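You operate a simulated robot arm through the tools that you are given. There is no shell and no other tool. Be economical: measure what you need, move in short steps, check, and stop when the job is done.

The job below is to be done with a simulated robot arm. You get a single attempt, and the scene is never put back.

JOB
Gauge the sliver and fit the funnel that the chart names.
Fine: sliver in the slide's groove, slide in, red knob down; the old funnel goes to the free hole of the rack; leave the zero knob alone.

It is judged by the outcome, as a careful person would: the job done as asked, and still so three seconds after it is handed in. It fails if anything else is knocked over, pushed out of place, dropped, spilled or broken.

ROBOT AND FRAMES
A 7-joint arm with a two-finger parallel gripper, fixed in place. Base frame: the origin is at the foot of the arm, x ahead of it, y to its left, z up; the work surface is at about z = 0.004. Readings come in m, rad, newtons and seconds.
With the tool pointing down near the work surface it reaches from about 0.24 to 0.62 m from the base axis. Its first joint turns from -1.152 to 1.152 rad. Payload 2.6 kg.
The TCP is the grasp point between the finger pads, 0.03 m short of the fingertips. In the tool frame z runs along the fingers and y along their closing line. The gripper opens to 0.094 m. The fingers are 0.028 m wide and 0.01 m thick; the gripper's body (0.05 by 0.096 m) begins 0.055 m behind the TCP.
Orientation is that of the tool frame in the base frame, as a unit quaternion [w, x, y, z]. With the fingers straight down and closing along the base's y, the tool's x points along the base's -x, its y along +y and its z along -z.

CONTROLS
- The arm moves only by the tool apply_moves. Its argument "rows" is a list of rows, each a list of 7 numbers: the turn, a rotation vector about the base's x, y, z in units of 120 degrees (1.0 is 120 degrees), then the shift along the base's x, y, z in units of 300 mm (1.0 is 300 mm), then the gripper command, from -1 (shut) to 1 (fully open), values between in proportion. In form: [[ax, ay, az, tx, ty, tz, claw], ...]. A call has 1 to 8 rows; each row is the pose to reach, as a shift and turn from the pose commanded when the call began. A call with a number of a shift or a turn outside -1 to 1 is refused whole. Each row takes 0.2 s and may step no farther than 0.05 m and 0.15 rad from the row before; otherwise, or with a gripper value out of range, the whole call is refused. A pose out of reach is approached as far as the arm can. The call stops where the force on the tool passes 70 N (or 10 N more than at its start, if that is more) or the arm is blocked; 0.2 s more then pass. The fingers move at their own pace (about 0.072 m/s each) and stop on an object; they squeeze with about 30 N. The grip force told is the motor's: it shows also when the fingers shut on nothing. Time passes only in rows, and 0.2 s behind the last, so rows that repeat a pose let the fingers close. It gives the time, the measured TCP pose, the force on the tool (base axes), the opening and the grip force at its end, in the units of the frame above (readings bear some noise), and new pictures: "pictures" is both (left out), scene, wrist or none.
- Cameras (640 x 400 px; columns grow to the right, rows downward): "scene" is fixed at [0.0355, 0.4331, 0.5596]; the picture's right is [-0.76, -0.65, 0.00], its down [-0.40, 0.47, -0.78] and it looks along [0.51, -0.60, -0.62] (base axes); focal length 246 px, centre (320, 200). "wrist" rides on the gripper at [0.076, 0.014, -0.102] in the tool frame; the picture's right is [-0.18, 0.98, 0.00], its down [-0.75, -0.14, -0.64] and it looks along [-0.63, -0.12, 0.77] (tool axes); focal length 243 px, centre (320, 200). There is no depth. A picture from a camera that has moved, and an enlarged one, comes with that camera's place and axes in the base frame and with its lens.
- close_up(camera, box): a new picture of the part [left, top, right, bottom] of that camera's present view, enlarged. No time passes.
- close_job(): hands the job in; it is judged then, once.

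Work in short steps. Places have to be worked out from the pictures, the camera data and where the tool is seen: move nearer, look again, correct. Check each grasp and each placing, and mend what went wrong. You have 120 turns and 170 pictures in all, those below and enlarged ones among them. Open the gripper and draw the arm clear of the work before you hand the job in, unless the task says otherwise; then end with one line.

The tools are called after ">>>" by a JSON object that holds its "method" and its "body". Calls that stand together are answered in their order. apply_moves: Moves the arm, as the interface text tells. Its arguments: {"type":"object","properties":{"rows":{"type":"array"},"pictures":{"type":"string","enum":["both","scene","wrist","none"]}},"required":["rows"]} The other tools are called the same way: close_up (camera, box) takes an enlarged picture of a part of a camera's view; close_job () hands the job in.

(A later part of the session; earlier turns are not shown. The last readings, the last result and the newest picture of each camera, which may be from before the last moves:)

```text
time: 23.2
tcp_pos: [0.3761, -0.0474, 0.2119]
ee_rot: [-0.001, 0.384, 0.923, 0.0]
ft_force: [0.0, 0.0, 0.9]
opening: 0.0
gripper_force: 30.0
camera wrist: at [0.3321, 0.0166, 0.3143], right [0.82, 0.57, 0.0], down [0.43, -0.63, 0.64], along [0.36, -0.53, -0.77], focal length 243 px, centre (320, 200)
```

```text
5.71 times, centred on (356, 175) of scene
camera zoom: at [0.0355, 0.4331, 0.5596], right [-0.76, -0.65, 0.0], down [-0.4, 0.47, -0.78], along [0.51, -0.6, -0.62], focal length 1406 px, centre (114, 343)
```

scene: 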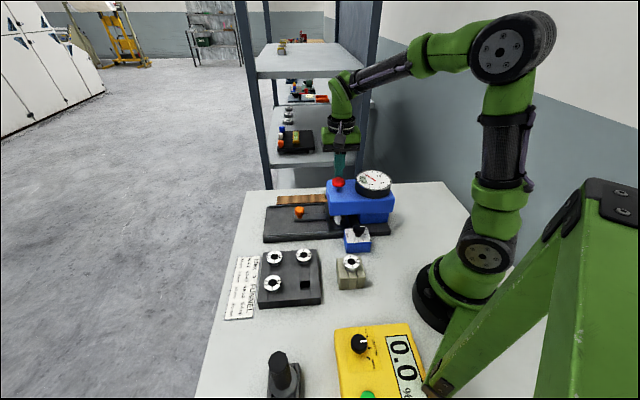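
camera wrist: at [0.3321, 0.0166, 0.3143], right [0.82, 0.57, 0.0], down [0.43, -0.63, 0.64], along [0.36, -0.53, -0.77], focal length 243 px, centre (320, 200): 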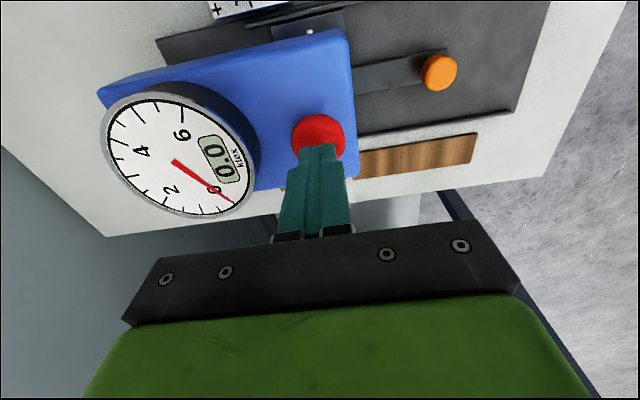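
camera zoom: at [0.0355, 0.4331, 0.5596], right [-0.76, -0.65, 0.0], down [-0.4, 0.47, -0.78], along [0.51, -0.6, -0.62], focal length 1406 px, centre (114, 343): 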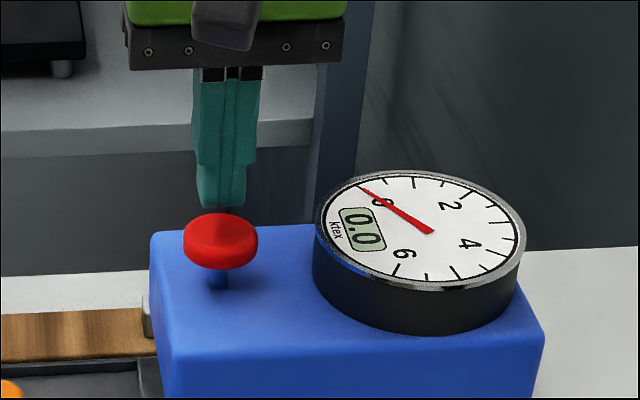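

The fingertip is centred above the red knob and the dial is well visible. I press down in small steps.

>>> {"method": "apply_moves", "body": {"rows": [[0, 0, 0, 0, 0, -0.03, -1], [0, 0, 0, 0, 0, -0.06, -1], [0, 0, 0, 0, 0, -0.09, -1], [0, 0, 0, 0, 0, -0.12, -1], [0, 0, 0, 0, 0, -0.14, -1]]}}

>>> {"method": "close_up", "body": {"camera": "scene", "box": [300, 140, 412, 210]}}

```text
time: 24.2
tcp_pos: [0.3781, -0.0477, 0.1828]
ee_rot: [0.005, 0.386, 0.923, 0.004]
ft_force: [-5.5, 0.7, 13.6]
opening: 0.0001
gripper_force: 29.7
stopped in row 5: the force on the tool passed its limit (the readings are from after the stop); the commanded pose is now the measured one
camera wrist: at [0.333, 0.0156, 0.2857], right [0.83, 0.56, 0.01], down [0.42, -0.64, 0.64], along [0.37, -0.53, -0.76], focal length 243 px, centre (320, 200)
```

scene: 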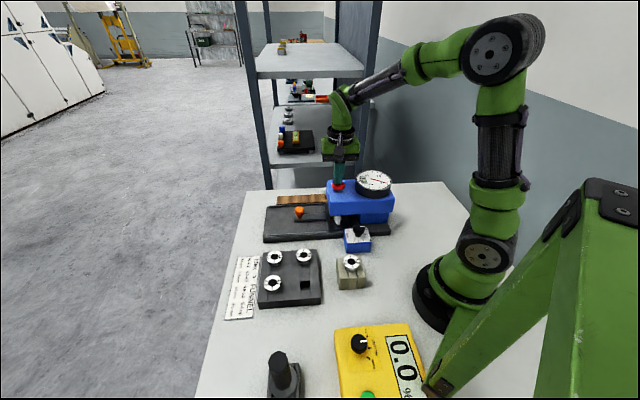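
wrist: 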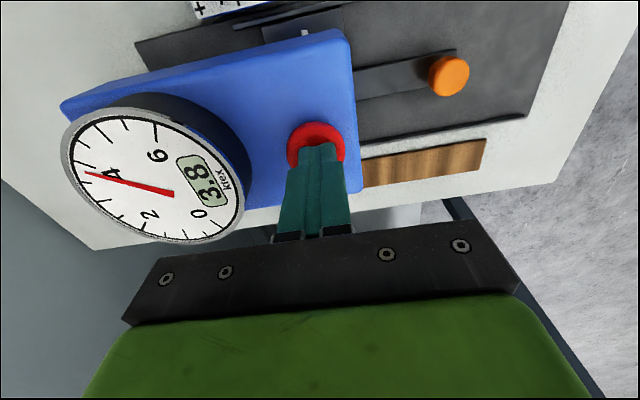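

```text
5.71 times, centred on (356, 175) of scene
camera zoom: at [0.0354, 0.4331, 0.5596], right [-0.76, -0.65, 0.0], down [-0.4, 0.47, -0.78], along [0.51, -0.6, -0.62], focal length 1406 px, centre (114, 343)
```

zoom: 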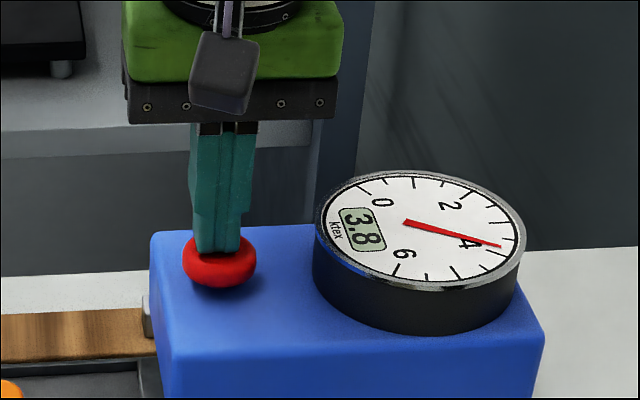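

The dial reads 3.8 ktex. I press once more to confirm the knob is fully down and the reading steady.

>>> {"method": "apply_moves", "body": {"rows": [[0, 0, 0, 0, 0, -0.01, -1], [0, 0, 0, 0, 0, -0.015, -1], [0, 0, 0, 0, 0, -0.015, -1]], "pictures": "none"}}

>>> {"method": "close_up", "body": {"camera": "wrist", "box": [60, 80, 380, 280]}}

>>> {"method": "close_up", "body": {"camera": "scene", "box": [332, 212, 396, 252]}}

```text
time: 24.9
tcp_pos: [0.3771, -0.0495, 0.1824]
ee_rot: [0.008, 0.387, 0.922, 0.006]
ft_force: [-7.4, 0.7, 15.9]
opening: 0.0001
gripper_force: 29.8
stopped in row 3: the force on the tool passed its limit (the readings are from after the stop); the commanded pose is now the measured one
```

```text
2.00 times, centred on (220, 180) of wrist
camera zoom: at [0.3328, 0.0156, 0.2853], right [0.83, 0.56, 0.02], down [0.41, -0.64, 0.65], along [0.37, -0.53, -0.76], focal length 485 px, centre (520, 240)
```

zoom: 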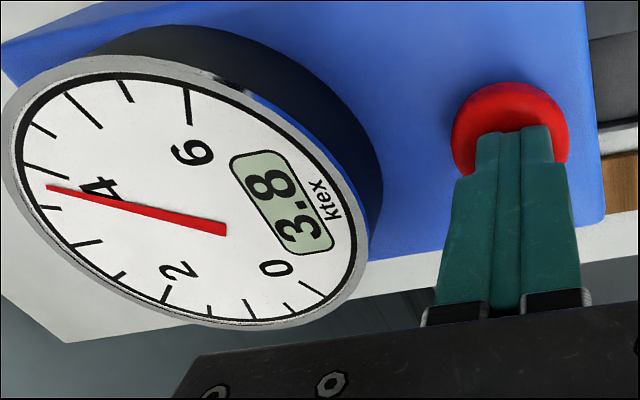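

```text
10.00 times, centred on (364, 232) of scene
camera zoom: at [0.0354, 0.4331, 0.5596], right [-0.76, -0.65, 0.0], down [-0.4, 0.47, -0.78], along [0.51, -0.6, -0.62], focal length 2461 px, centre (-120, -120)
```

zoom: 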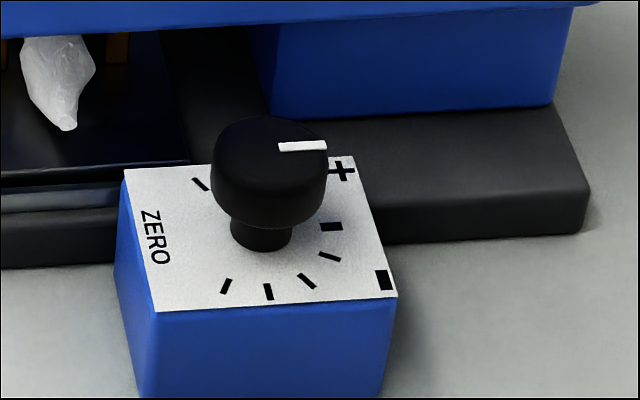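

The reading is a steady 3.8 ktex with the knob fully down, and the zero knob's pointer sits on its middle tick. The chart therefore names the 3.5 mm funnel. I raise and move toward the rack.

>>> {"method": "apply_moves", "body": {"rows": [[0, 0, 0, 0, 0, 0.06, -1], [0, 0, 0, 0, 0, 0.2, -1], [0, 0, 0, -0.02, 0.1, 0.25, -1], [0, 0, 0, -0.05, 0.2, 0.25, -1], [0, 0, 0, -0.08, 0.3, 0.25, -0.5], [0, 0, 0, -0.1, 0.4, 0.2, 0]]}}

>>> {"method": "close_up", "body": {"camera": "scene", "box": [220, 150, 412, 310]}}

```text
time: 26.3
tcp_pos: [0.3486, 0.0695, 0.2425]
ee_rot: [0.009, 0.387, 0.922, 0.006]
ft_force: [-0.7, -0.7, -0.5]
opening: 0.0469
gripper_force: 0.0
camera wrist: at [0.3043, 0.1339, 0.3452], right [0.83, 0.56, 0.02], down [0.41, -0.64, 0.65], along [0.37, -0.53, -0.76], focal length 243 px, centre (320, 200)
```

scene: 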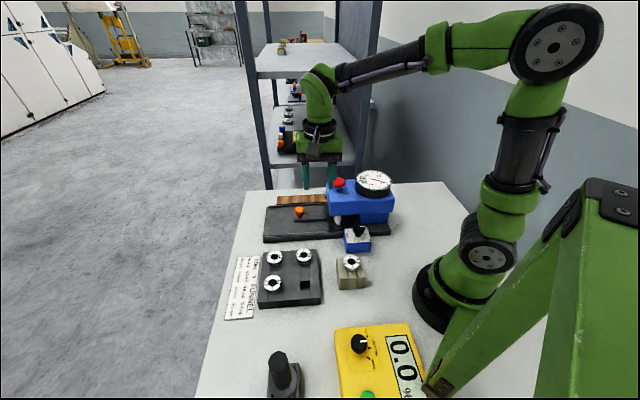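
wrist: 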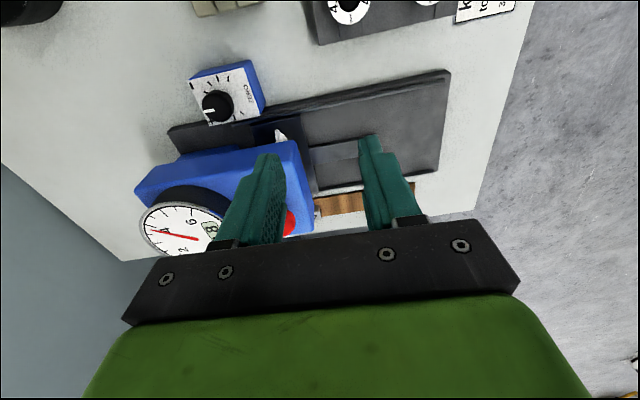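

```text
2.50 times, centred on (316, 230) of scene
camera zoom: at [0.0355, 0.4331, 0.5596], right [-0.76, -0.65, 0.0], down [-0.4, 0.47, -0.78], along [0.51, -0.6, -0.62], focal length 615 px, centre (330, 125)
```

zoom: 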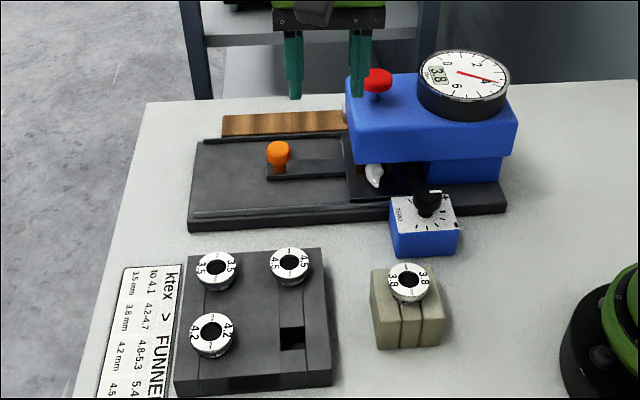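

The 3.8 reading is held on the display and the knob has sprung up. I correct the slight tilt and go above the holder to view the old funnel.

>>> {"method": "apply_moves", "body": {"rows": [[-0.001, 0.005, 0.002, -0.08, 0.0, 0, 0.2], [-0.002, 0.01, 0.0045, -0.16, 0.01, 0, 0.2], [-0.002, 0.01, 0.0045, -0.24, 0.015, -0.03, 0.2], [-0.002, 0.01, 0.0045, -0.3, 0.02, -0.1, 0.2], [-0.002, 0.01, 0.0045, -0.33, 0.02, -0.17, 0.2]]}}

>>> {"method": "close_up", "body": {"camera": "wrist", "box": [200, 20, 440, 170]}}

```text
time: 27.5
tcp_pos: [0.2489, 0.0743, 0.1901]
ee_rot: [-0.001, 0.383, 0.924, 0.0]
ft_force: [-0.5, 0.4, 0.3]
opening: 0.0565
gripper_force: 0.1
camera wrist: at [0.2051, 0.1396, 0.2932], right [0.83, 0.56, 0.0], down [0.43, -0.63, 0.64], along [0.36, -0.53, -0.77], focal length 243 px, centre (320, 200)
```

scene: 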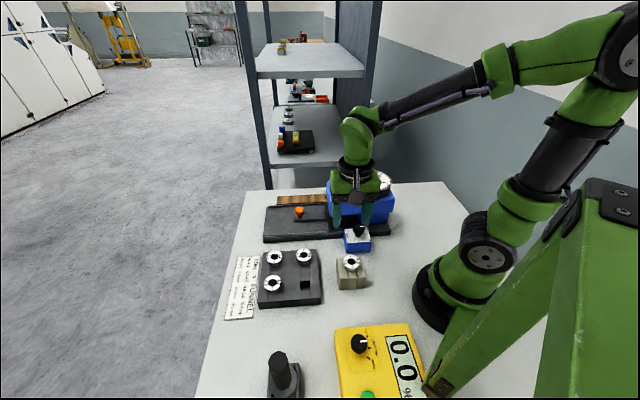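
wrist: 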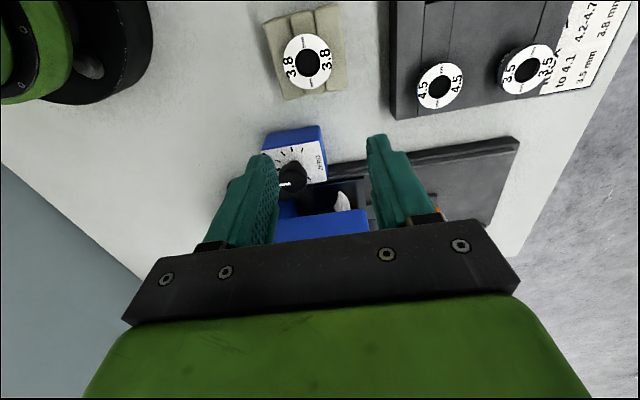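

```text
2.67 times, centred on (320, 95) of wrist
camera zoom: at [0.2051, 0.1396, 0.2932], right [0.83, 0.56, 0.0], down [0.43, -0.63, 0.64], along [0.36, -0.53, -0.77], focal length 647 px, centre (320, 480)
```

zoom: 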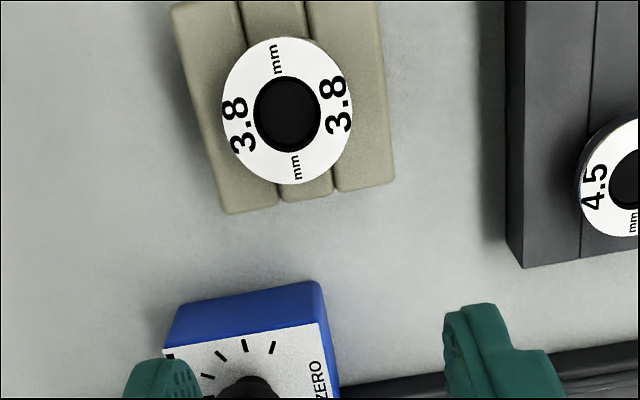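

Triangulating the 3.8 funnel from both cameras gives rim top ≈ (0.219, 0.102, 0.079), rim about 37 mm wide. I move above it.

>>> {"method": "apply_moves", "body": {"rows": [[0, 0, 0, -0.05, 0.046, -0.05, 0.2], [0, 0, 0, -0.1, 0.092, -0.1, 0.2], [0, 0, 0, -0.1, 0.092, -0.18, 0.2]], "pictures": "wrist"}}

>>> {"method": "close_up", "body": {"camera": "scene", "box": [230, 220, 390, 320]}}

```text
time: 28.3
tcp_pos: [0.2174, 0.1047, 0.1359]
ee_rot: [-0.001, 0.383, 0.924, -0.001]
ft_force: [-0.2, 0.6, 0.7]
opening: 0.0563
gripper_force: 0.1
camera wrist: at [0.1743, 0.1681, 0.2388], right [0.83, 0.56, 0.0], down [0.43, -0.63, 0.64], along [0.36, -0.53, -0.77], focal length 243 px, centre (320, 200)
```

wrist: 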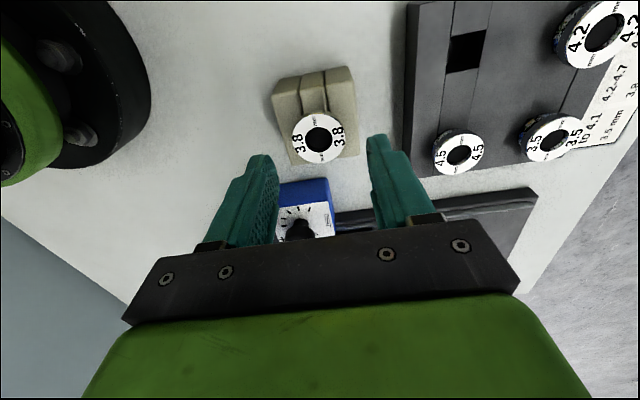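

```text
4.00 times, centred on (310, 270) of scene
camera zoom: at [0.0355, 0.4331, 0.5596], right [-0.76, -0.65, 0.0], down [-0.4, 0.47, -0.78], along [0.51, -0.6, -0.62], focal length 984 px, centre (360, -80)
```

zoom: 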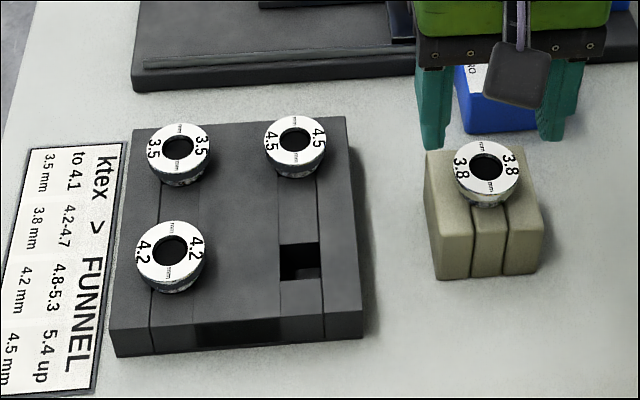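

Alignment is on the mark. I descend to z≈0.097 and close on the rim.

>>> {"method": "apply_moves", "body": {"rows": [[0, 0, 0, 0.003, -0.003, -0.07, 0.2], [0, 0, 0, 0.003, -0.003, -0.13, 0.2], [0, 0, 0, 0.003, -0.003, -0.13, -1], [0, 0, 0, 0.003, -0.003, -0.13, -1], [0, 0, 0, 0.003, -0.003, -0.13, -1]]}}

>>> {"method": "close_up", "body": {"camera": "scene", "box": [310, 220, 390, 290]}}

```text
time: 29.5
tcp_pos: [0.2172, 0.1028, 0.0969]
ee_rot: [-0.002, 0.383, 0.924, -0.002]
ft_force: [-6.9, -6.3, 2.7]
opening: 0.0387
gripper_force: 30.5
camera wrist: at [0.1751, 0.1685, 0.1997], right [0.83, 0.56, -0.01], down [0.44, -0.63, 0.64], along [0.36, -0.53, -0.77], focal length 243 px, centre (320, 200)
```

scene: 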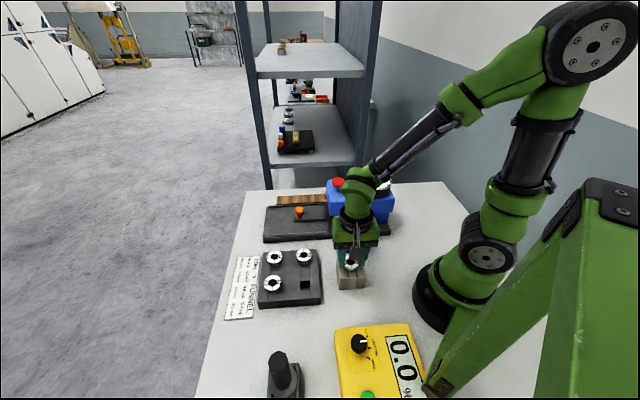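
wrist: 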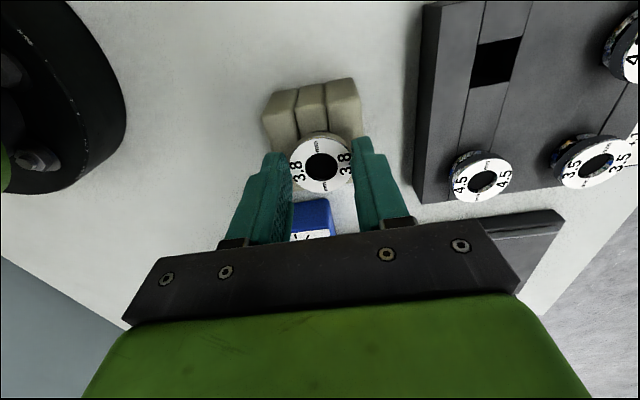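

```text
5.71 times, centred on (350, 255) of scene
camera zoom: at [0.0355, 0.4331, 0.5596], right [-0.76, -0.65, 0.0], down [-0.4, 0.47, -0.78], along [0.51, -0.6, -0.62], focal length 1406 px, centre (149, -114)
```

zoom: 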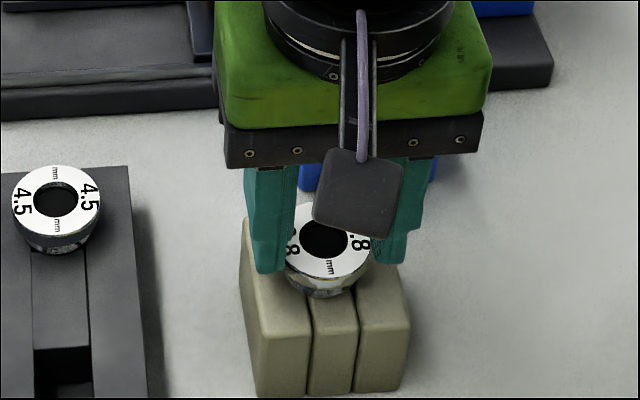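

The rim is gripped at 38.7 mm. I lift straight up slowly.

>>> {"method": "apply_moves", "body": {"rows": [[0, 0, 0, 0, 0, 0.03, -1], [0, 0, 0, 0, 0, 0.08, -1], [0, 0, 0, 0, 0, 0.16, -1], [0, 0, 0, 0, 0, 0.24, -1], [0, 0, 0, 0, 0, 0.32, -1]]}}

>>> {"method": "close_up", "body": {"camera": "scene", "box": [290, 190, 418, 290]}}

>>> {"method": "close_up", "body": {"camera": "wrist", "box": [220, 60, 620, 260]}}

```text
time: 30.7
tcp_pos: [0.2197, 0.1031, 0.1943]
ee_rot: [-0.001, 0.383, 0.924, 0.0]
ft_force: [-1.0, 0.3, -0.9]
opening: 0.0387
gripper_force: 30.0
camera wrist: at [0.1773, 0.1669, 0.2968], right [0.82, 0.57, 0.0], down [0.44, -0.63, 0.64], along [0.36, -0.53, -0.77], focal length 243 px, centre (320, 200)
```

scene: 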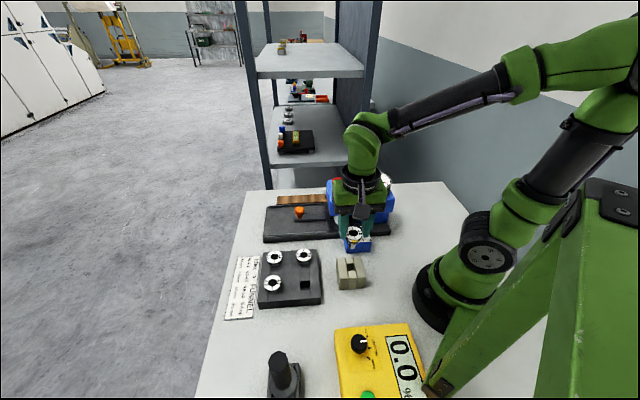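
wrist: 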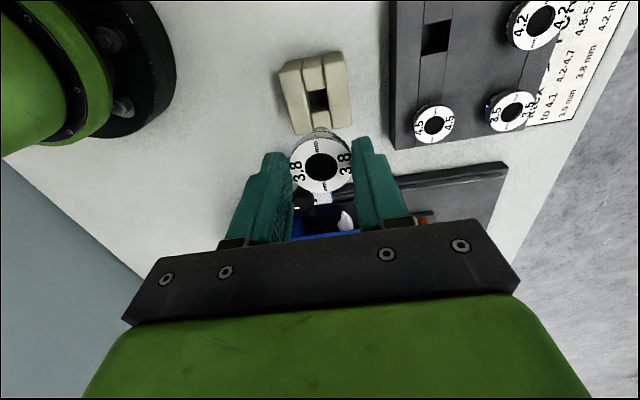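

```text
4.00 times, centred on (354, 240) of scene
camera zoom: at [0.0355, 0.4331, 0.5596], right [-0.76, -0.65, 0.0], down [-0.4, 0.47, -0.78], along [0.51, -0.6, -0.62], focal length 984 px, centre (184, 40)
```

zoom: 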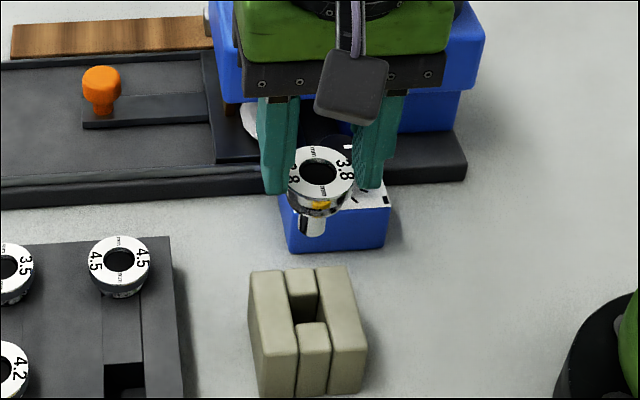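

```text
1.60 times, centred on (420, 160) of wrist
camera zoom: at [0.1773, 0.1669, 0.2968], right [0.82, 0.57, 0.0], down [0.44, -0.63, 0.64], along [0.36, -0.53, -0.77], focal length 388 px, centre (160, 264)
```

zoom: 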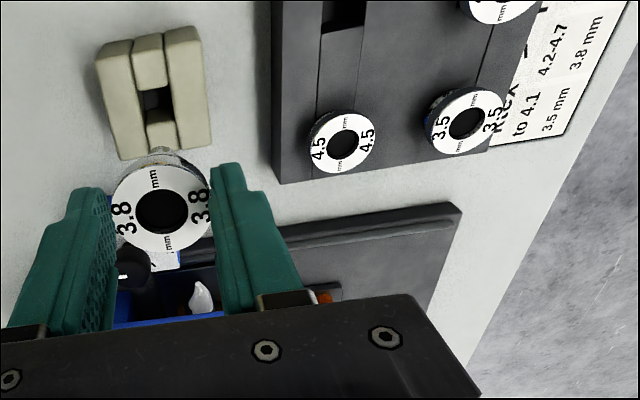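

The old funnel is in hand, stem below. The free rack hole is at ≈(0.278, 0.202), top about z=0.04. I carry the funnel above it, staying high.

>>> {"method": "apply_moves", "body": {"rows": [[0, 0, 0, 0.065, 0.11, 0, -1], [0, 0, 0, 0.13, 0.22, 0, -1], [0, 0, 0, 0.195, 0.33, 0, -1], [0, 0, 0, 0.195, 0.33, -0.1, -1]]}}

>>> {"method": "close_up", "body": {"camera": "scene", "box": [240, 220, 368, 300]}}

>>> {"method": "close_up", "body": {"camera": "wrist", "box": [240, 60, 400, 180]}}

```text
time: 31.7
tcp_pos: [0.2781, 0.2003, 0.1617]
ee_rot: [-0.001, 0.383, 0.924, -0.001]
ft_force: [0.2, 0.0, -0.5]
opening: 0.0388
gripper_force: 29.7
camera wrist: at [0.235, 0.2659, 0.2661], right [0.83, 0.56, 0.0], down [0.43, -0.63, 0.64], along [0.36, -0.53, -0.77], focal length 243 px, centre (320, 200)
```

scene: 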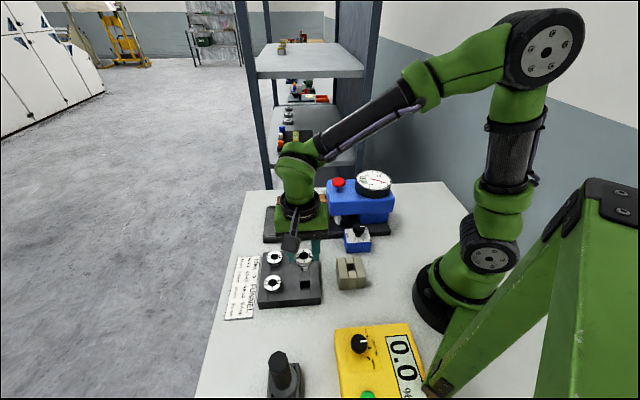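
wrist: 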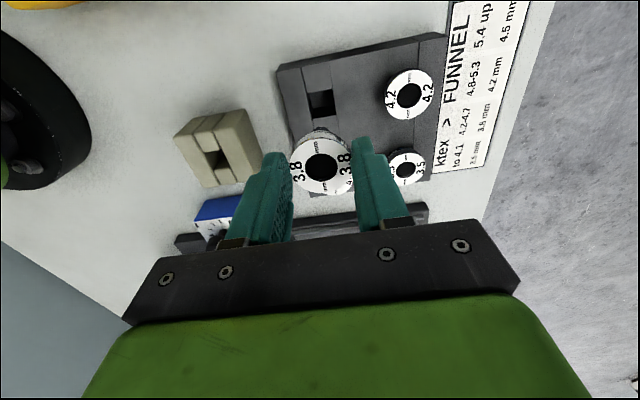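

```text
5.00 times, centred on (304, 260) of scene
camera zoom: at [0.0355, 0.4331, 0.5596], right [-0.76, -0.65, 0.0], down [-0.4, 0.47, -0.78], along [0.51, -0.6, -0.62], focal length 1231 px, centre (400, -100)
```

zoom: 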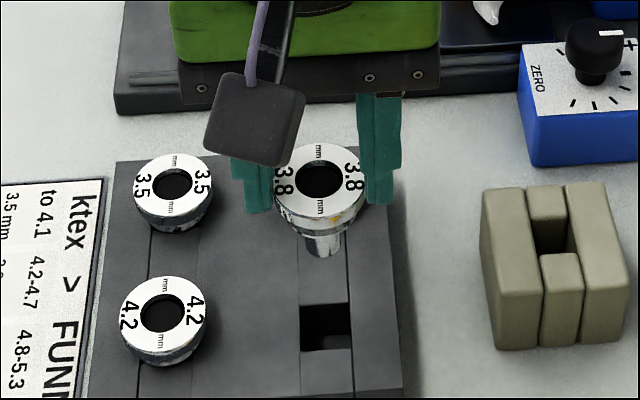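

```text
3.33 times, centred on (320, 120) of wrist
camera zoom: at [0.235, 0.2659, 0.2661], right [0.83, 0.56, 0.0], down [0.43, -0.63, 0.64], along [0.36, -0.53, -0.77], focal length 809 px, centre (320, 467)
```

zoom: 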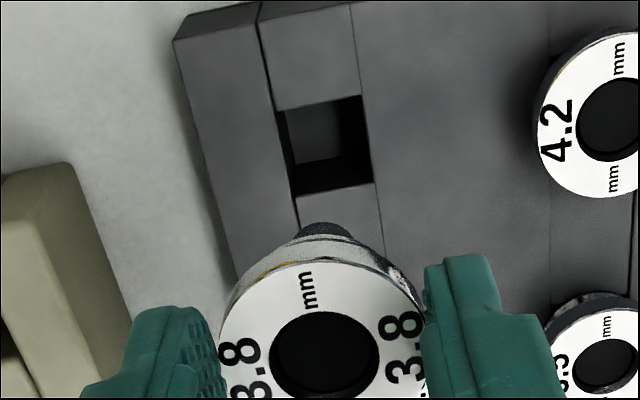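

Hole centre comes out at ≈(0.2775, 0.2045). I shift +4 mm in y and lower until the stem is near the hole.

>>> {"method": "apply_moves", "body": {"rows": [[0, 0, 0, -0.002, 0.014, -0.05, -1], [0, 0, 0, -0.002, 0.014, -0.13, -1], [0, 0, 0, -0.002, 0.014, -0.18, -1]]}}

>>> {"method": "close_up", "body": {"camera": "scene", "box": [260, 230, 356, 310]}}

>>> {"method": "close_up", "body": {"camera": "wrist", "box": [240, 60, 400, 180]}}

```text
time: 32.5
tcp_pos: [0.2779, 0.207, 0.1107]
ee_rot: [-0.001, 0.382, 0.924, 0.0]
ft_force: [0.3, 0.4, -0.8]
opening: 0.0389
gripper_force: 30.1
camera wrist: at [0.2353, 0.2713, 0.2131], right [0.83, 0.56, 0.0], down [0.43, -0.63, 0.64], along [0.36, -0.53, -0.77], focal length 243 px, centre (320, 200)
```

scene: 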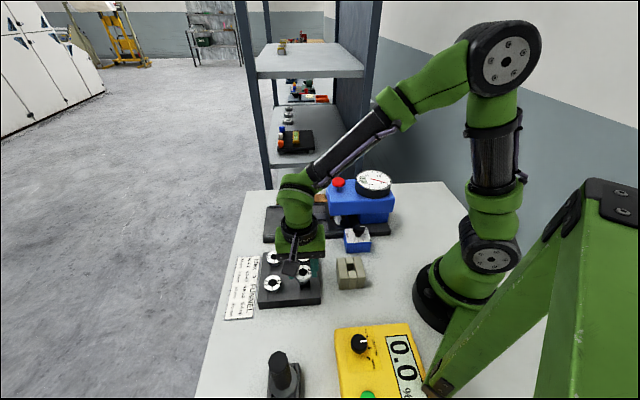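
wrist: 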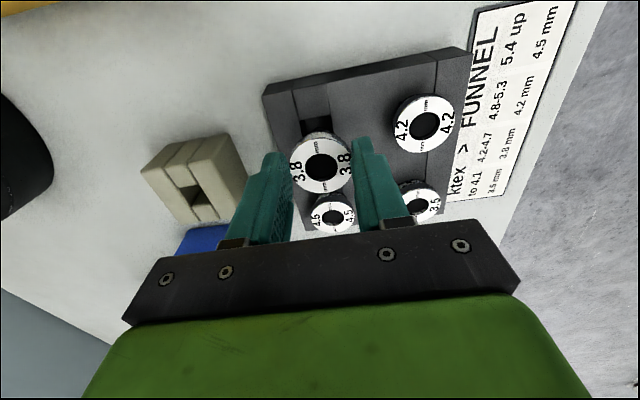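

```text
5.00 times, centred on (308, 270) of scene
camera zoom: at [0.0355, 0.4331, 0.5596], right [-0.76, -0.65, 0.0], down [-0.4, 0.47, -0.78], along [0.51, -0.6, -0.62], focal length 1231 px, centre (380, -150)
```

zoom: 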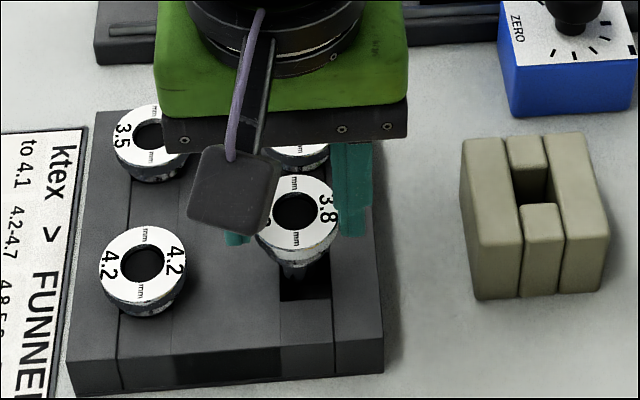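

```text
3.33 times, centred on (320, 120) of wrist
camera zoom: at [0.2353, 0.2713, 0.2131], right [0.83, 0.56, 0.0], down [0.43, -0.63, 0.64], along [0.36, -0.53, -0.77], focal length 809 px, centre (320, 467)
```

zoom: 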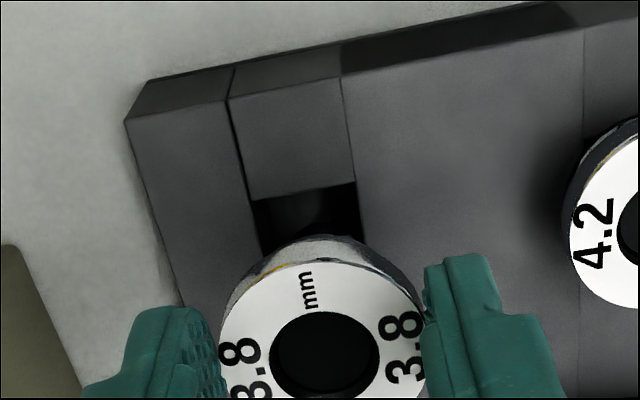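

TCP (0.278, 0.207) now matches the refined hole centre. I lower into the hole.

>>> {"method": "apply_moves", "body": {"rows": [[0, 0, 0, 0, 0, -0.03, -1], [0, 0, 0, 0, 0, -0.06, -1], [0, 0, 0, 0, 0, -0.085, -1]], "pictures": "scene"}}

>>> {"method": "close_up", "body": {"camera": "scene", "box": [260, 230, 356, 310]}}

>>> {"method": "close_up", "body": {"camera": "wrist", "box": [240, 60, 480, 240]}}

```text
time: 33.3
tcp_pos: [0.2775, 0.2075, 0.0837]
ee_rot: [-0.002, 0.383, 0.924, 0.0]
ft_force: [-0.5, -0.5, -0.8]
opening: 0.0386
gripper_force: 29.7
```

scene: 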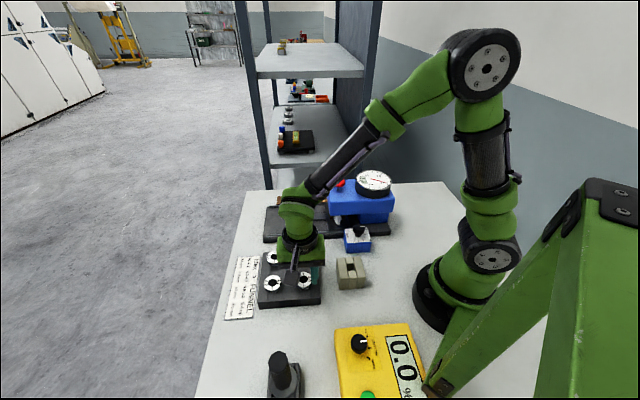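

```text
5.00 times, centred on (308, 270) of scene
camera zoom: at [0.0355, 0.4331, 0.5596], right [-0.76, -0.65, 0.0], down [-0.4, 0.47, -0.78], along [0.51, -0.6, -0.62], focal length 1231 px, centre (380, -150)
```

zoom: 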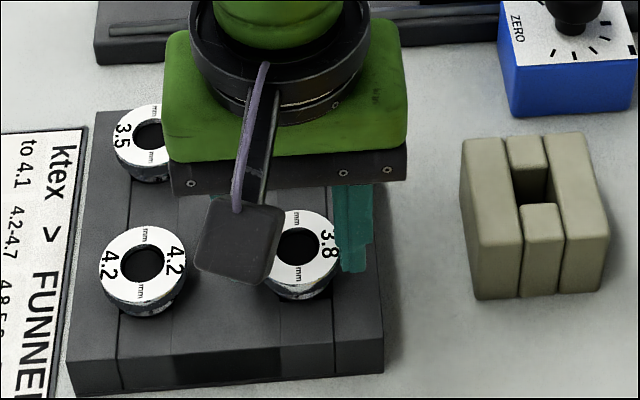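

```text
2.22 times, centred on (360, 150) of wrist
camera zoom: at [0.2347, 0.2719, 0.187], right [0.83, 0.56, 0.0], down [0.43, -0.63, 0.64], along [0.36, -0.53, -0.77], focal length 539 px, centre (231, 311)
```

zoom: 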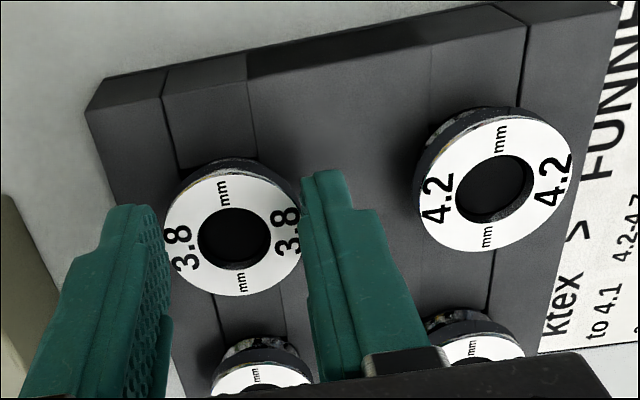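

It went in without contact. I lower a few more millimetres until it seats.

>>> {"method": "apply_moves", "body": {"rows": [[0, 0, 0, 0, 0, -0.008, -1], [0, 0, 0, 0, 0, -0.016, -1]], "pictures": "none"}}

```text
time: 33.9
tcp_pos: [0.2777, 0.208, 0.0794]
ee_rot: [-0.001, 0.383, 0.924, 0.0]
ft_force: [-0.3, -1.0, 0.8]
opening: 0.0386
gripper_force: 29.9
```

>>> {"method": "apply_moves", "body": {"rows": [[0, 0, 0, 0, 0, -0.008, -1], [0, 0, 0, 0, 0, -0.013, -1]], "pictures": "none"}}

>>> {"method": "close_up", "body": {"camera": "wrist", "box": [240, 60, 480, 240]}}

```text
time: 34.5
tcp_pos: [0.2774, 0.2076, 0.0762]
ee_rot: [-0.001, 0.383, 0.924, 0.0]
ft_force: [-4.2, -3.5, 27.6]
opening: 0.0391
gripper_force: 30.4
```

```text
2.22 times, centred on (360, 150) of wrist
camera zoom: at [0.2347, 0.2719, 0.1791], right [0.83, 0.56, 0.0], down [0.43, -0.63, 0.64], along [0.36, -0.53, -0.77], focal length 539 px, centre (231, 311)
```

zoom: 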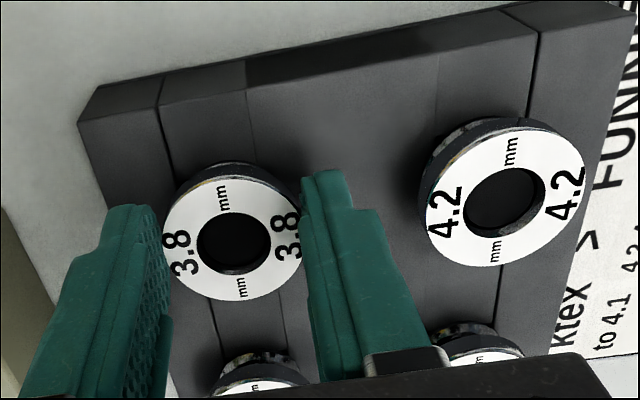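

Contact at z=0.076. I open moderately and rise, then check how it sits.

>>> {"method": "apply_moves", "body": {"rows": [[0, 0, 0, 0, 0, 0.004, -0.6], [0, 0, 0, 0, 0, 0.004, 0.1], [0, 0, 0, 0, 0, 0.004, 0.2], [0, 0, 0, 0, 0, 0.1, 0.2], [0, 0, 0, 0.03, -0.03, 0.2, 0.2], [0, 0, 0, 0.1, -0.05, 0.3, 0.2], [0, 0, 0, 0.2, -0.05, 0.35, 0.2]]}}

>>> {"method": "close_up", "body": {"camera": "scene", "box": [240, 230, 368, 310]}}

```text
time: 36.1
tcp_pos: [0.3385, 0.1916, 0.1813]
ee_rot: [-0.002, 0.383, 0.924, -0.001]
ft_force: [0.8, -0.1, 0.2]
opening: 0.0563
gripper_force: 0.1
camera wrist: at [0.2949, 0.2572, 0.2839], right [0.82, 0.57, 0.0], down [0.44, -0.63, 0.64], along [0.36, -0.53, -0.77], focal length 243 px, centre (320, 200)
```

scene: 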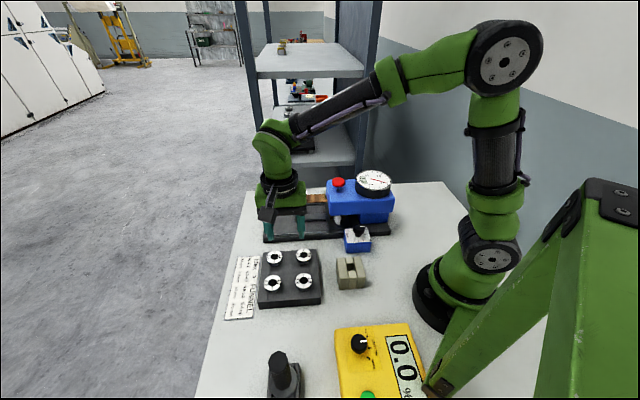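
wrist: 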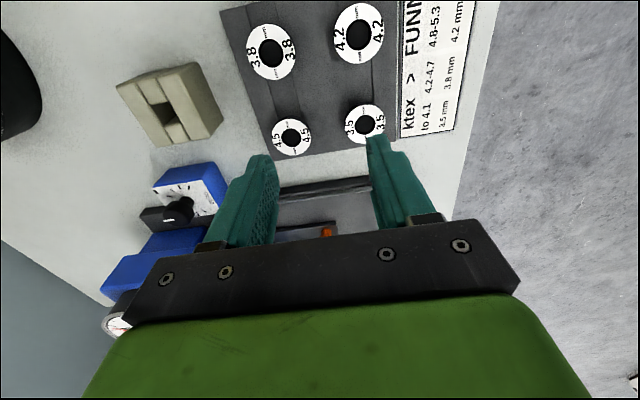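

```text
5.00 times, centred on (304, 270) of scene
camera zoom: at [0.0354, 0.4331, 0.5596], right [-0.76, -0.65, 0.0], down [-0.4, 0.47, -0.78], along [0.51, -0.6, -0.62], focal length 1231 px, centre (400, -150)
```

zoom: 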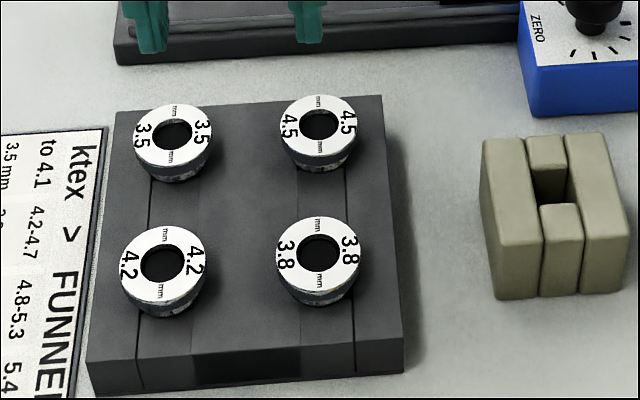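

The 3.8 sits like its neighbours. The 3.5 funnel's rim is at ≈(0.380, 0.204, 0.06); I move above it.

>>> {"method": "apply_moves", "body": {"rows": [[0, 0, 0, 0.07, 0.02, -0.05, 0.2], [0, 0, 0, 0.139, 0.04, -0.12, 0.2], [0, 0, 0, 0.139, 0.04, -0.2, 0.2], [0, 0, 0, 0.139, 0.04, -0.2, 0.2]], "pictures": "wrist"}}

```text
time: 37.1
tcp_pos: [0.3801, 0.2049, 0.1189]
ee_rot: [-0.002, 0.383, 0.924, -0.001]
ft_force: [-0.6, -0.5, 0.1]
opening: 0.0566
gripper_force: 0.1
camera wrist: at [0.3374, 0.2692, 0.2224], right [0.83, 0.56, 0.0], down [0.43, -0.63, 0.64], along [0.36, -0.53, -0.77], focal length 243 px, centre (320, 200)
```

wrist: 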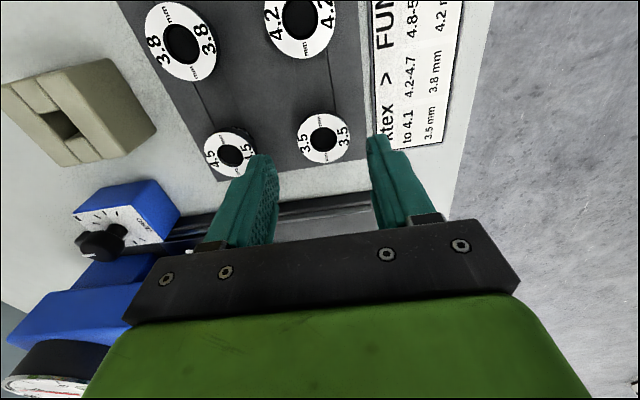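

Aligned within 2 mm. I descend to z≈0.079 and close on the rim.

>>> {"method": "apply_moves", "body": {"rows": [[0, 0, 0, 0.005, 0.004, -0.07, 0.2], [0, 0, 0, 0.005, 0.004, -0.131, 0.2], [0, 0, 0, 0.005, 0.004, -0.131, -1], [0, 0, 0, 0.005, 0.004, -0.131, -1], [0, 0, 0, 0.005, 0.004, -0.131, -1]], "pictures": "wrist"}}

```text
time: 38.3
tcp_pos: [0.3792, 0.2051, 0.0825]
ee_rot: [-0.002, 0.385, 0.923, -0.002]
ft_force: [-21.5, -19.4, 43.1]
opening: 0.0204
gripper_force: 30.0
camera wrist: at [0.3372, 0.2698, 0.1858], right [0.83, 0.56, -0.01], down [0.43, -0.63, 0.64], along [0.36, -0.53, -0.77], focal length 243 px, centre (320, 200)
```

wrist: 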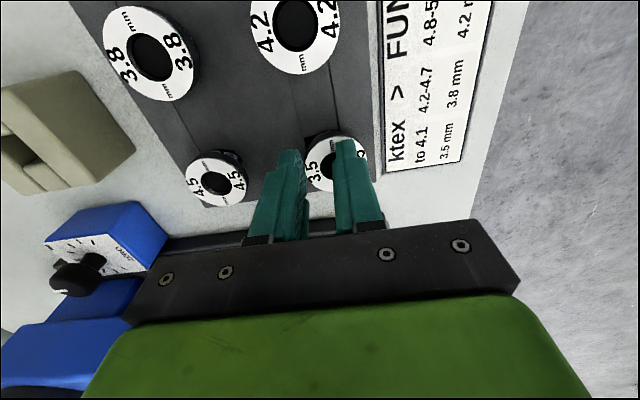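

The opening is only 20 mm with an upward force, so the grip is off. I enlarge to see what the fingers touch before moving.

>>> {"method": "close_up", "body": {"camera": "wrist", "box": [260, 110, 420, 230]}}

>>> {"method": "close_up", "body": {"camera": "scene", "box": [230, 220, 326, 300]}}

```text
3.33 times, centred on (340, 170) of wrist
camera zoom: at [0.3372, 0.2698, 0.1858], right [0.83, 0.56, -0.01], down [0.43, -0.63, 0.64], along [0.36, -0.53, -0.77], focal length 809 px, centre (253, 300)
```

zoom: 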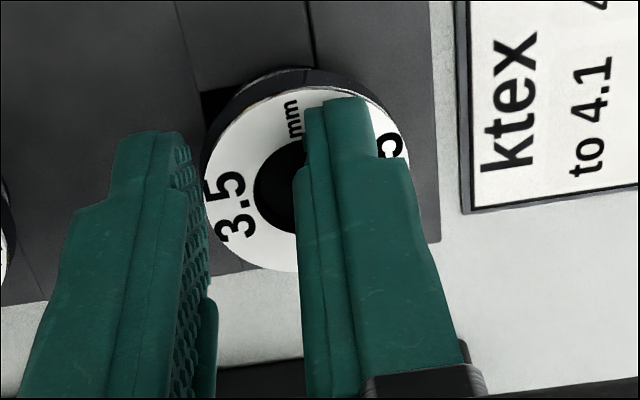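

```text
5.00 times, centred on (278, 260) of scene
camera zoom: at [0.0353, 0.433, 0.5597], right [-0.76, -0.65, 0.0], down [-0.4, 0.47, -0.78], along [0.51, -0.6, -0.62], focal length 1231 px, centre (530, -100)
```

zoom: 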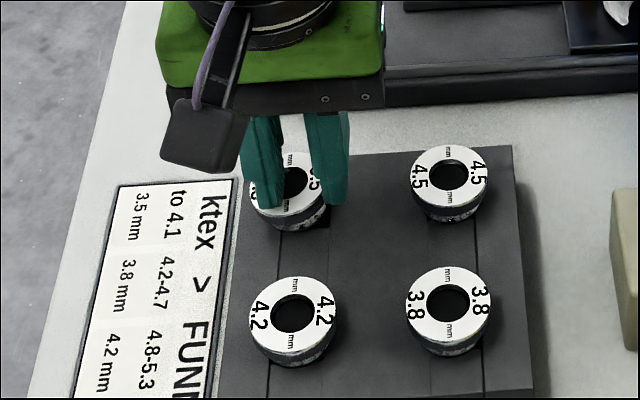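

The outer finger rode over the rim and the funnel has shifted about 8 mm outward in its hole. I lift straight up without opening so it can drop back, then look.

>>> {"method": "apply_moves", "body": {"rows": [[0, 0, 0, 0, 0, 0.012, -0.75], [0, 0, 0, 0, 0, 0.03, -0.6], [0, 0, 0, 0, 0, 0.07, -0.5], [0, 0, 0, 0, 0, 0.15, -0.4]]}}

>>> {"method": "close_up", "body": {"camera": "wrist", "box": [240, 60, 400, 180]}}

>>> {"method": "close_up", "body": {"camera": "scene", "box": [230, 220, 326, 300]}}

```text
time: 39.3
tcp_pos: [0.3799, 0.2059, 0.1264]
ee_rot: [-0.001, 0.382, 0.924, -0.001]
ft_force: [-0.8, 0.5, -0.3]
opening: 0.0283
gripper_force: 0.2
camera wrist: at [0.3377, 0.27, 0.2299], right [0.82, 0.57, 0.0], down [0.44, -0.63, 0.64], along [0.36, -0.53, -0.77], focal length 243 px, centre (320, 200)
```

scene: 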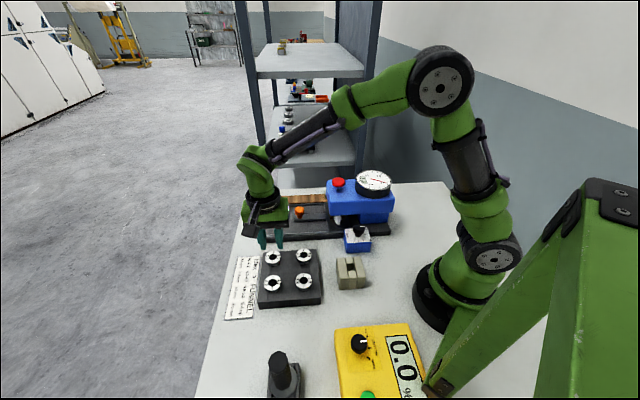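
wrist: 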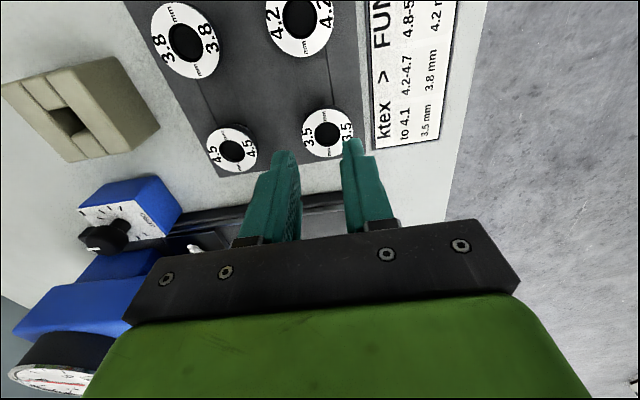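

```text
3.33 times, centred on (320, 120) of wrist
camera zoom: at [0.3377, 0.27, 0.2299], right [0.82, 0.57, 0.0], down [0.44, -0.63, 0.64], along [0.36, -0.53, -0.77], focal length 809 px, centre (320, 467)
```

zoom: 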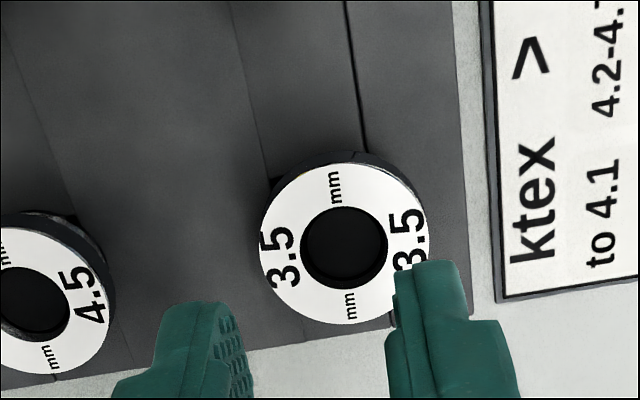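

```text
5.00 times, centred on (278, 260) of scene
camera zoom: at [0.0355, 0.4331, 0.5596], right [-0.76, -0.65, 0.0], down [-0.4, 0.47, -0.78], along [0.51, -0.6, -0.62], focal length 1231 px, centre (530, -100)
```

zoom: 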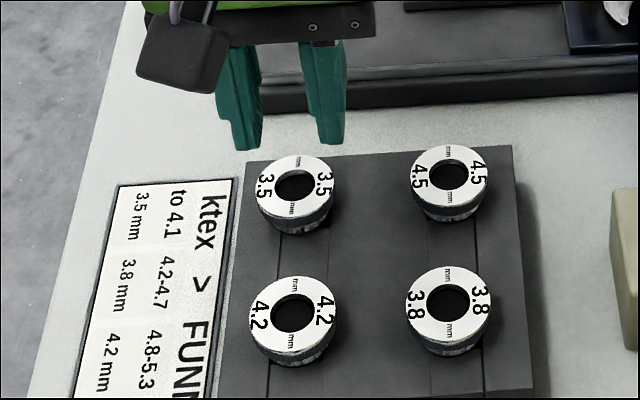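

The funnel is upright in its hole, resting about 4 mm outward, at ≈(0.3865, 0.2065). I open wider, recentre, descend and settle, without closing yet.

>>> {"method": "apply_moves", "body": {"rows": [[0, 0, 0, 0.01, 0.001, 0, 0.3], [0, 0, 0, 0.021, 0.002, -0.02, 0.3], [0, 0, 0, 0.021, 0.002, -0.08, 0.3], [0, 0, 0, 0.021, 0.002, -0.13, 0.3], [0, 0, 0, 0.021, 0.002, -0.162, 0.3], [0, 0, 0, 0.021, 0.002, -0.162, 0.3]]}}

>>> {"method": "close_up", "body": {"camera": "wrist", "box": [240, 100, 400, 220]}}

>>> {"method": "close_up", "body": {"camera": "scene", "box": [230, 220, 326, 300]}}

```text
time: 40.7
tcp_pos: [0.3859, 0.2059, 0.077]
ee_rot: [-0.001, 0.383, 0.924, -0.001]
ft_force: [0.6, 0.0, 0.0]
opening: 0.0609
gripper_force: 0.1
camera wrist: at [0.3427, 0.2703, 0.1805], right [0.83, 0.56, 0.0], down [0.44, -0.63, 0.64], along [0.36, -0.53, -0.77], focal length 243 px, centre (320, 200)
```

scene: 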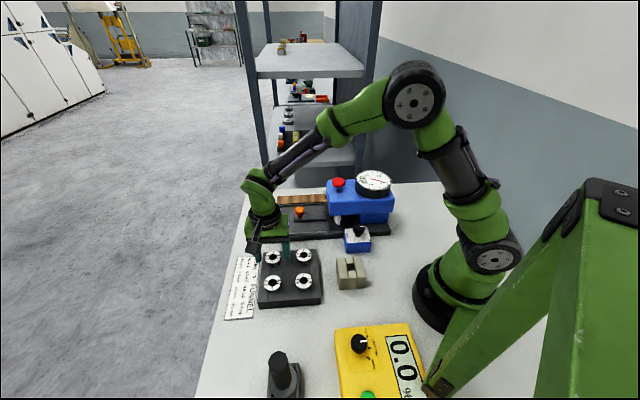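
wrist: 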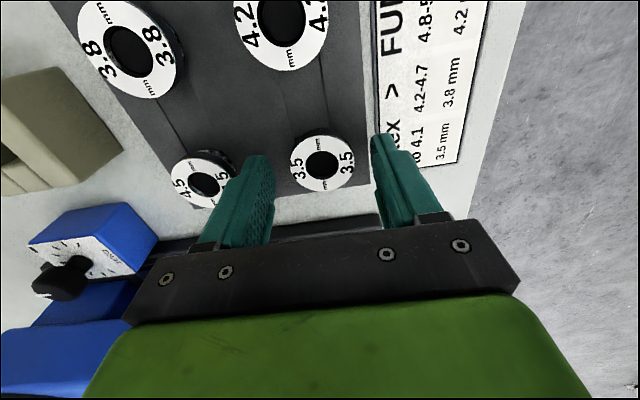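

```text
3.33 times, centred on (320, 160) of wrist
camera zoom: at [0.3427, 0.2703, 0.1805], right [0.83, 0.56, 0.0], down [0.44, -0.63, 0.64], along [0.36, -0.53, -0.77], focal length 809 px, centre (320, 333)
```

zoom: 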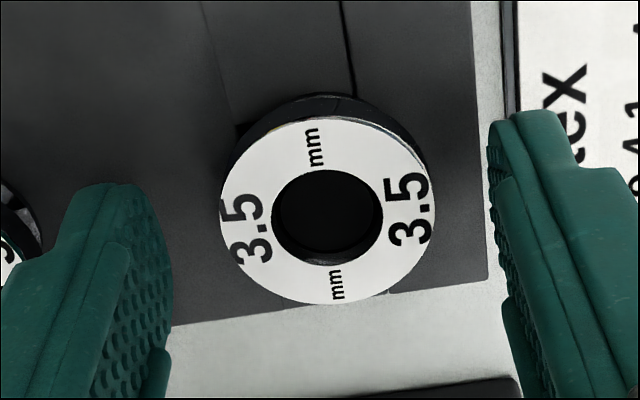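

```text
5.00 times, centred on (278, 260) of scene
camera zoom: at [0.0355, 0.4331, 0.5596], right [-0.76, -0.65, 0.0], down [-0.4, 0.47, -0.78], along [0.51, -0.6, -0.62], focal length 1231 px, centre (530, -100)
```

zoom: 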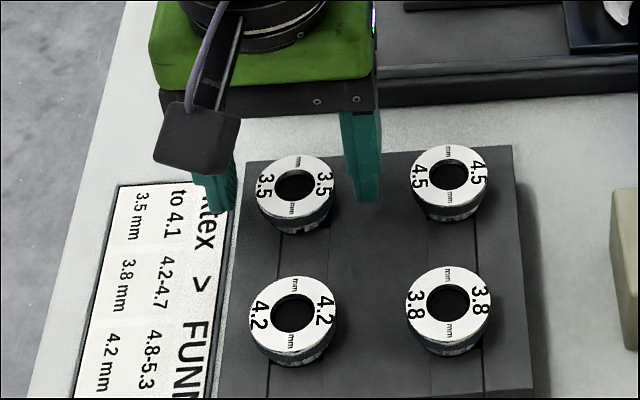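

Well centred and settled with no contact. I nudge 3 mm toward +n and close.

>>> {"method": "apply_moves", "body": {"rows": [[0, 0, 0, -0.007, 0.007, 0, 0.3], [0, 0, 0, -0.007, 0.007, 0, 0], [0, 0, 0, -0.007, 0.007, 0, -1], [0, 0, 0, -0.007, 0.007, 0, -1], [0, 0, 0, -0.007, 0.007, 0, -1]], "pictures": "wrist"}}

>>> {"method": "close_up", "body": {"camera": "scene", "box": [230, 220, 326, 300]}}

```text
time: 41.9
tcp_pos: [0.384, 0.2083, 0.0777]
ee_rot: [-0.001, 0.382, 0.924, -0.001]
ft_force: [-0.1, 0.2, -0.7]
opening: 0.0385
gripper_force: 29.9
camera wrist: at [0.3407, 0.2726, 0.1806], right [0.83, 0.56, 0.0], down [0.43, -0.63, 0.64], along [0.36, -0.53, -0.77], focal length 243 px, centre (320, 200)
```

wrist: 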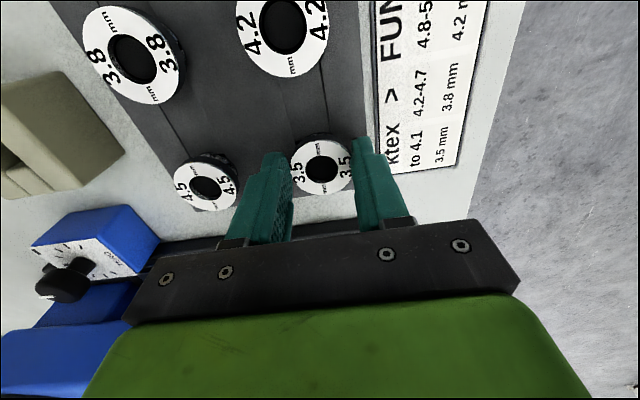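

```text
5.00 times, centred on (278, 260) of scene
camera zoom: at [0.0355, 0.4331, 0.5596], right [-0.76, -0.65, 0.0], down [-0.4, 0.47, -0.78], along [0.51, -0.6, -0.62], focal length 1231 px, centre (530, -100)
```

zoom: 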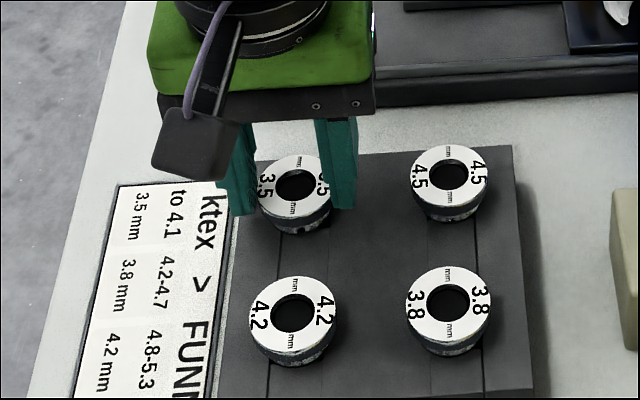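

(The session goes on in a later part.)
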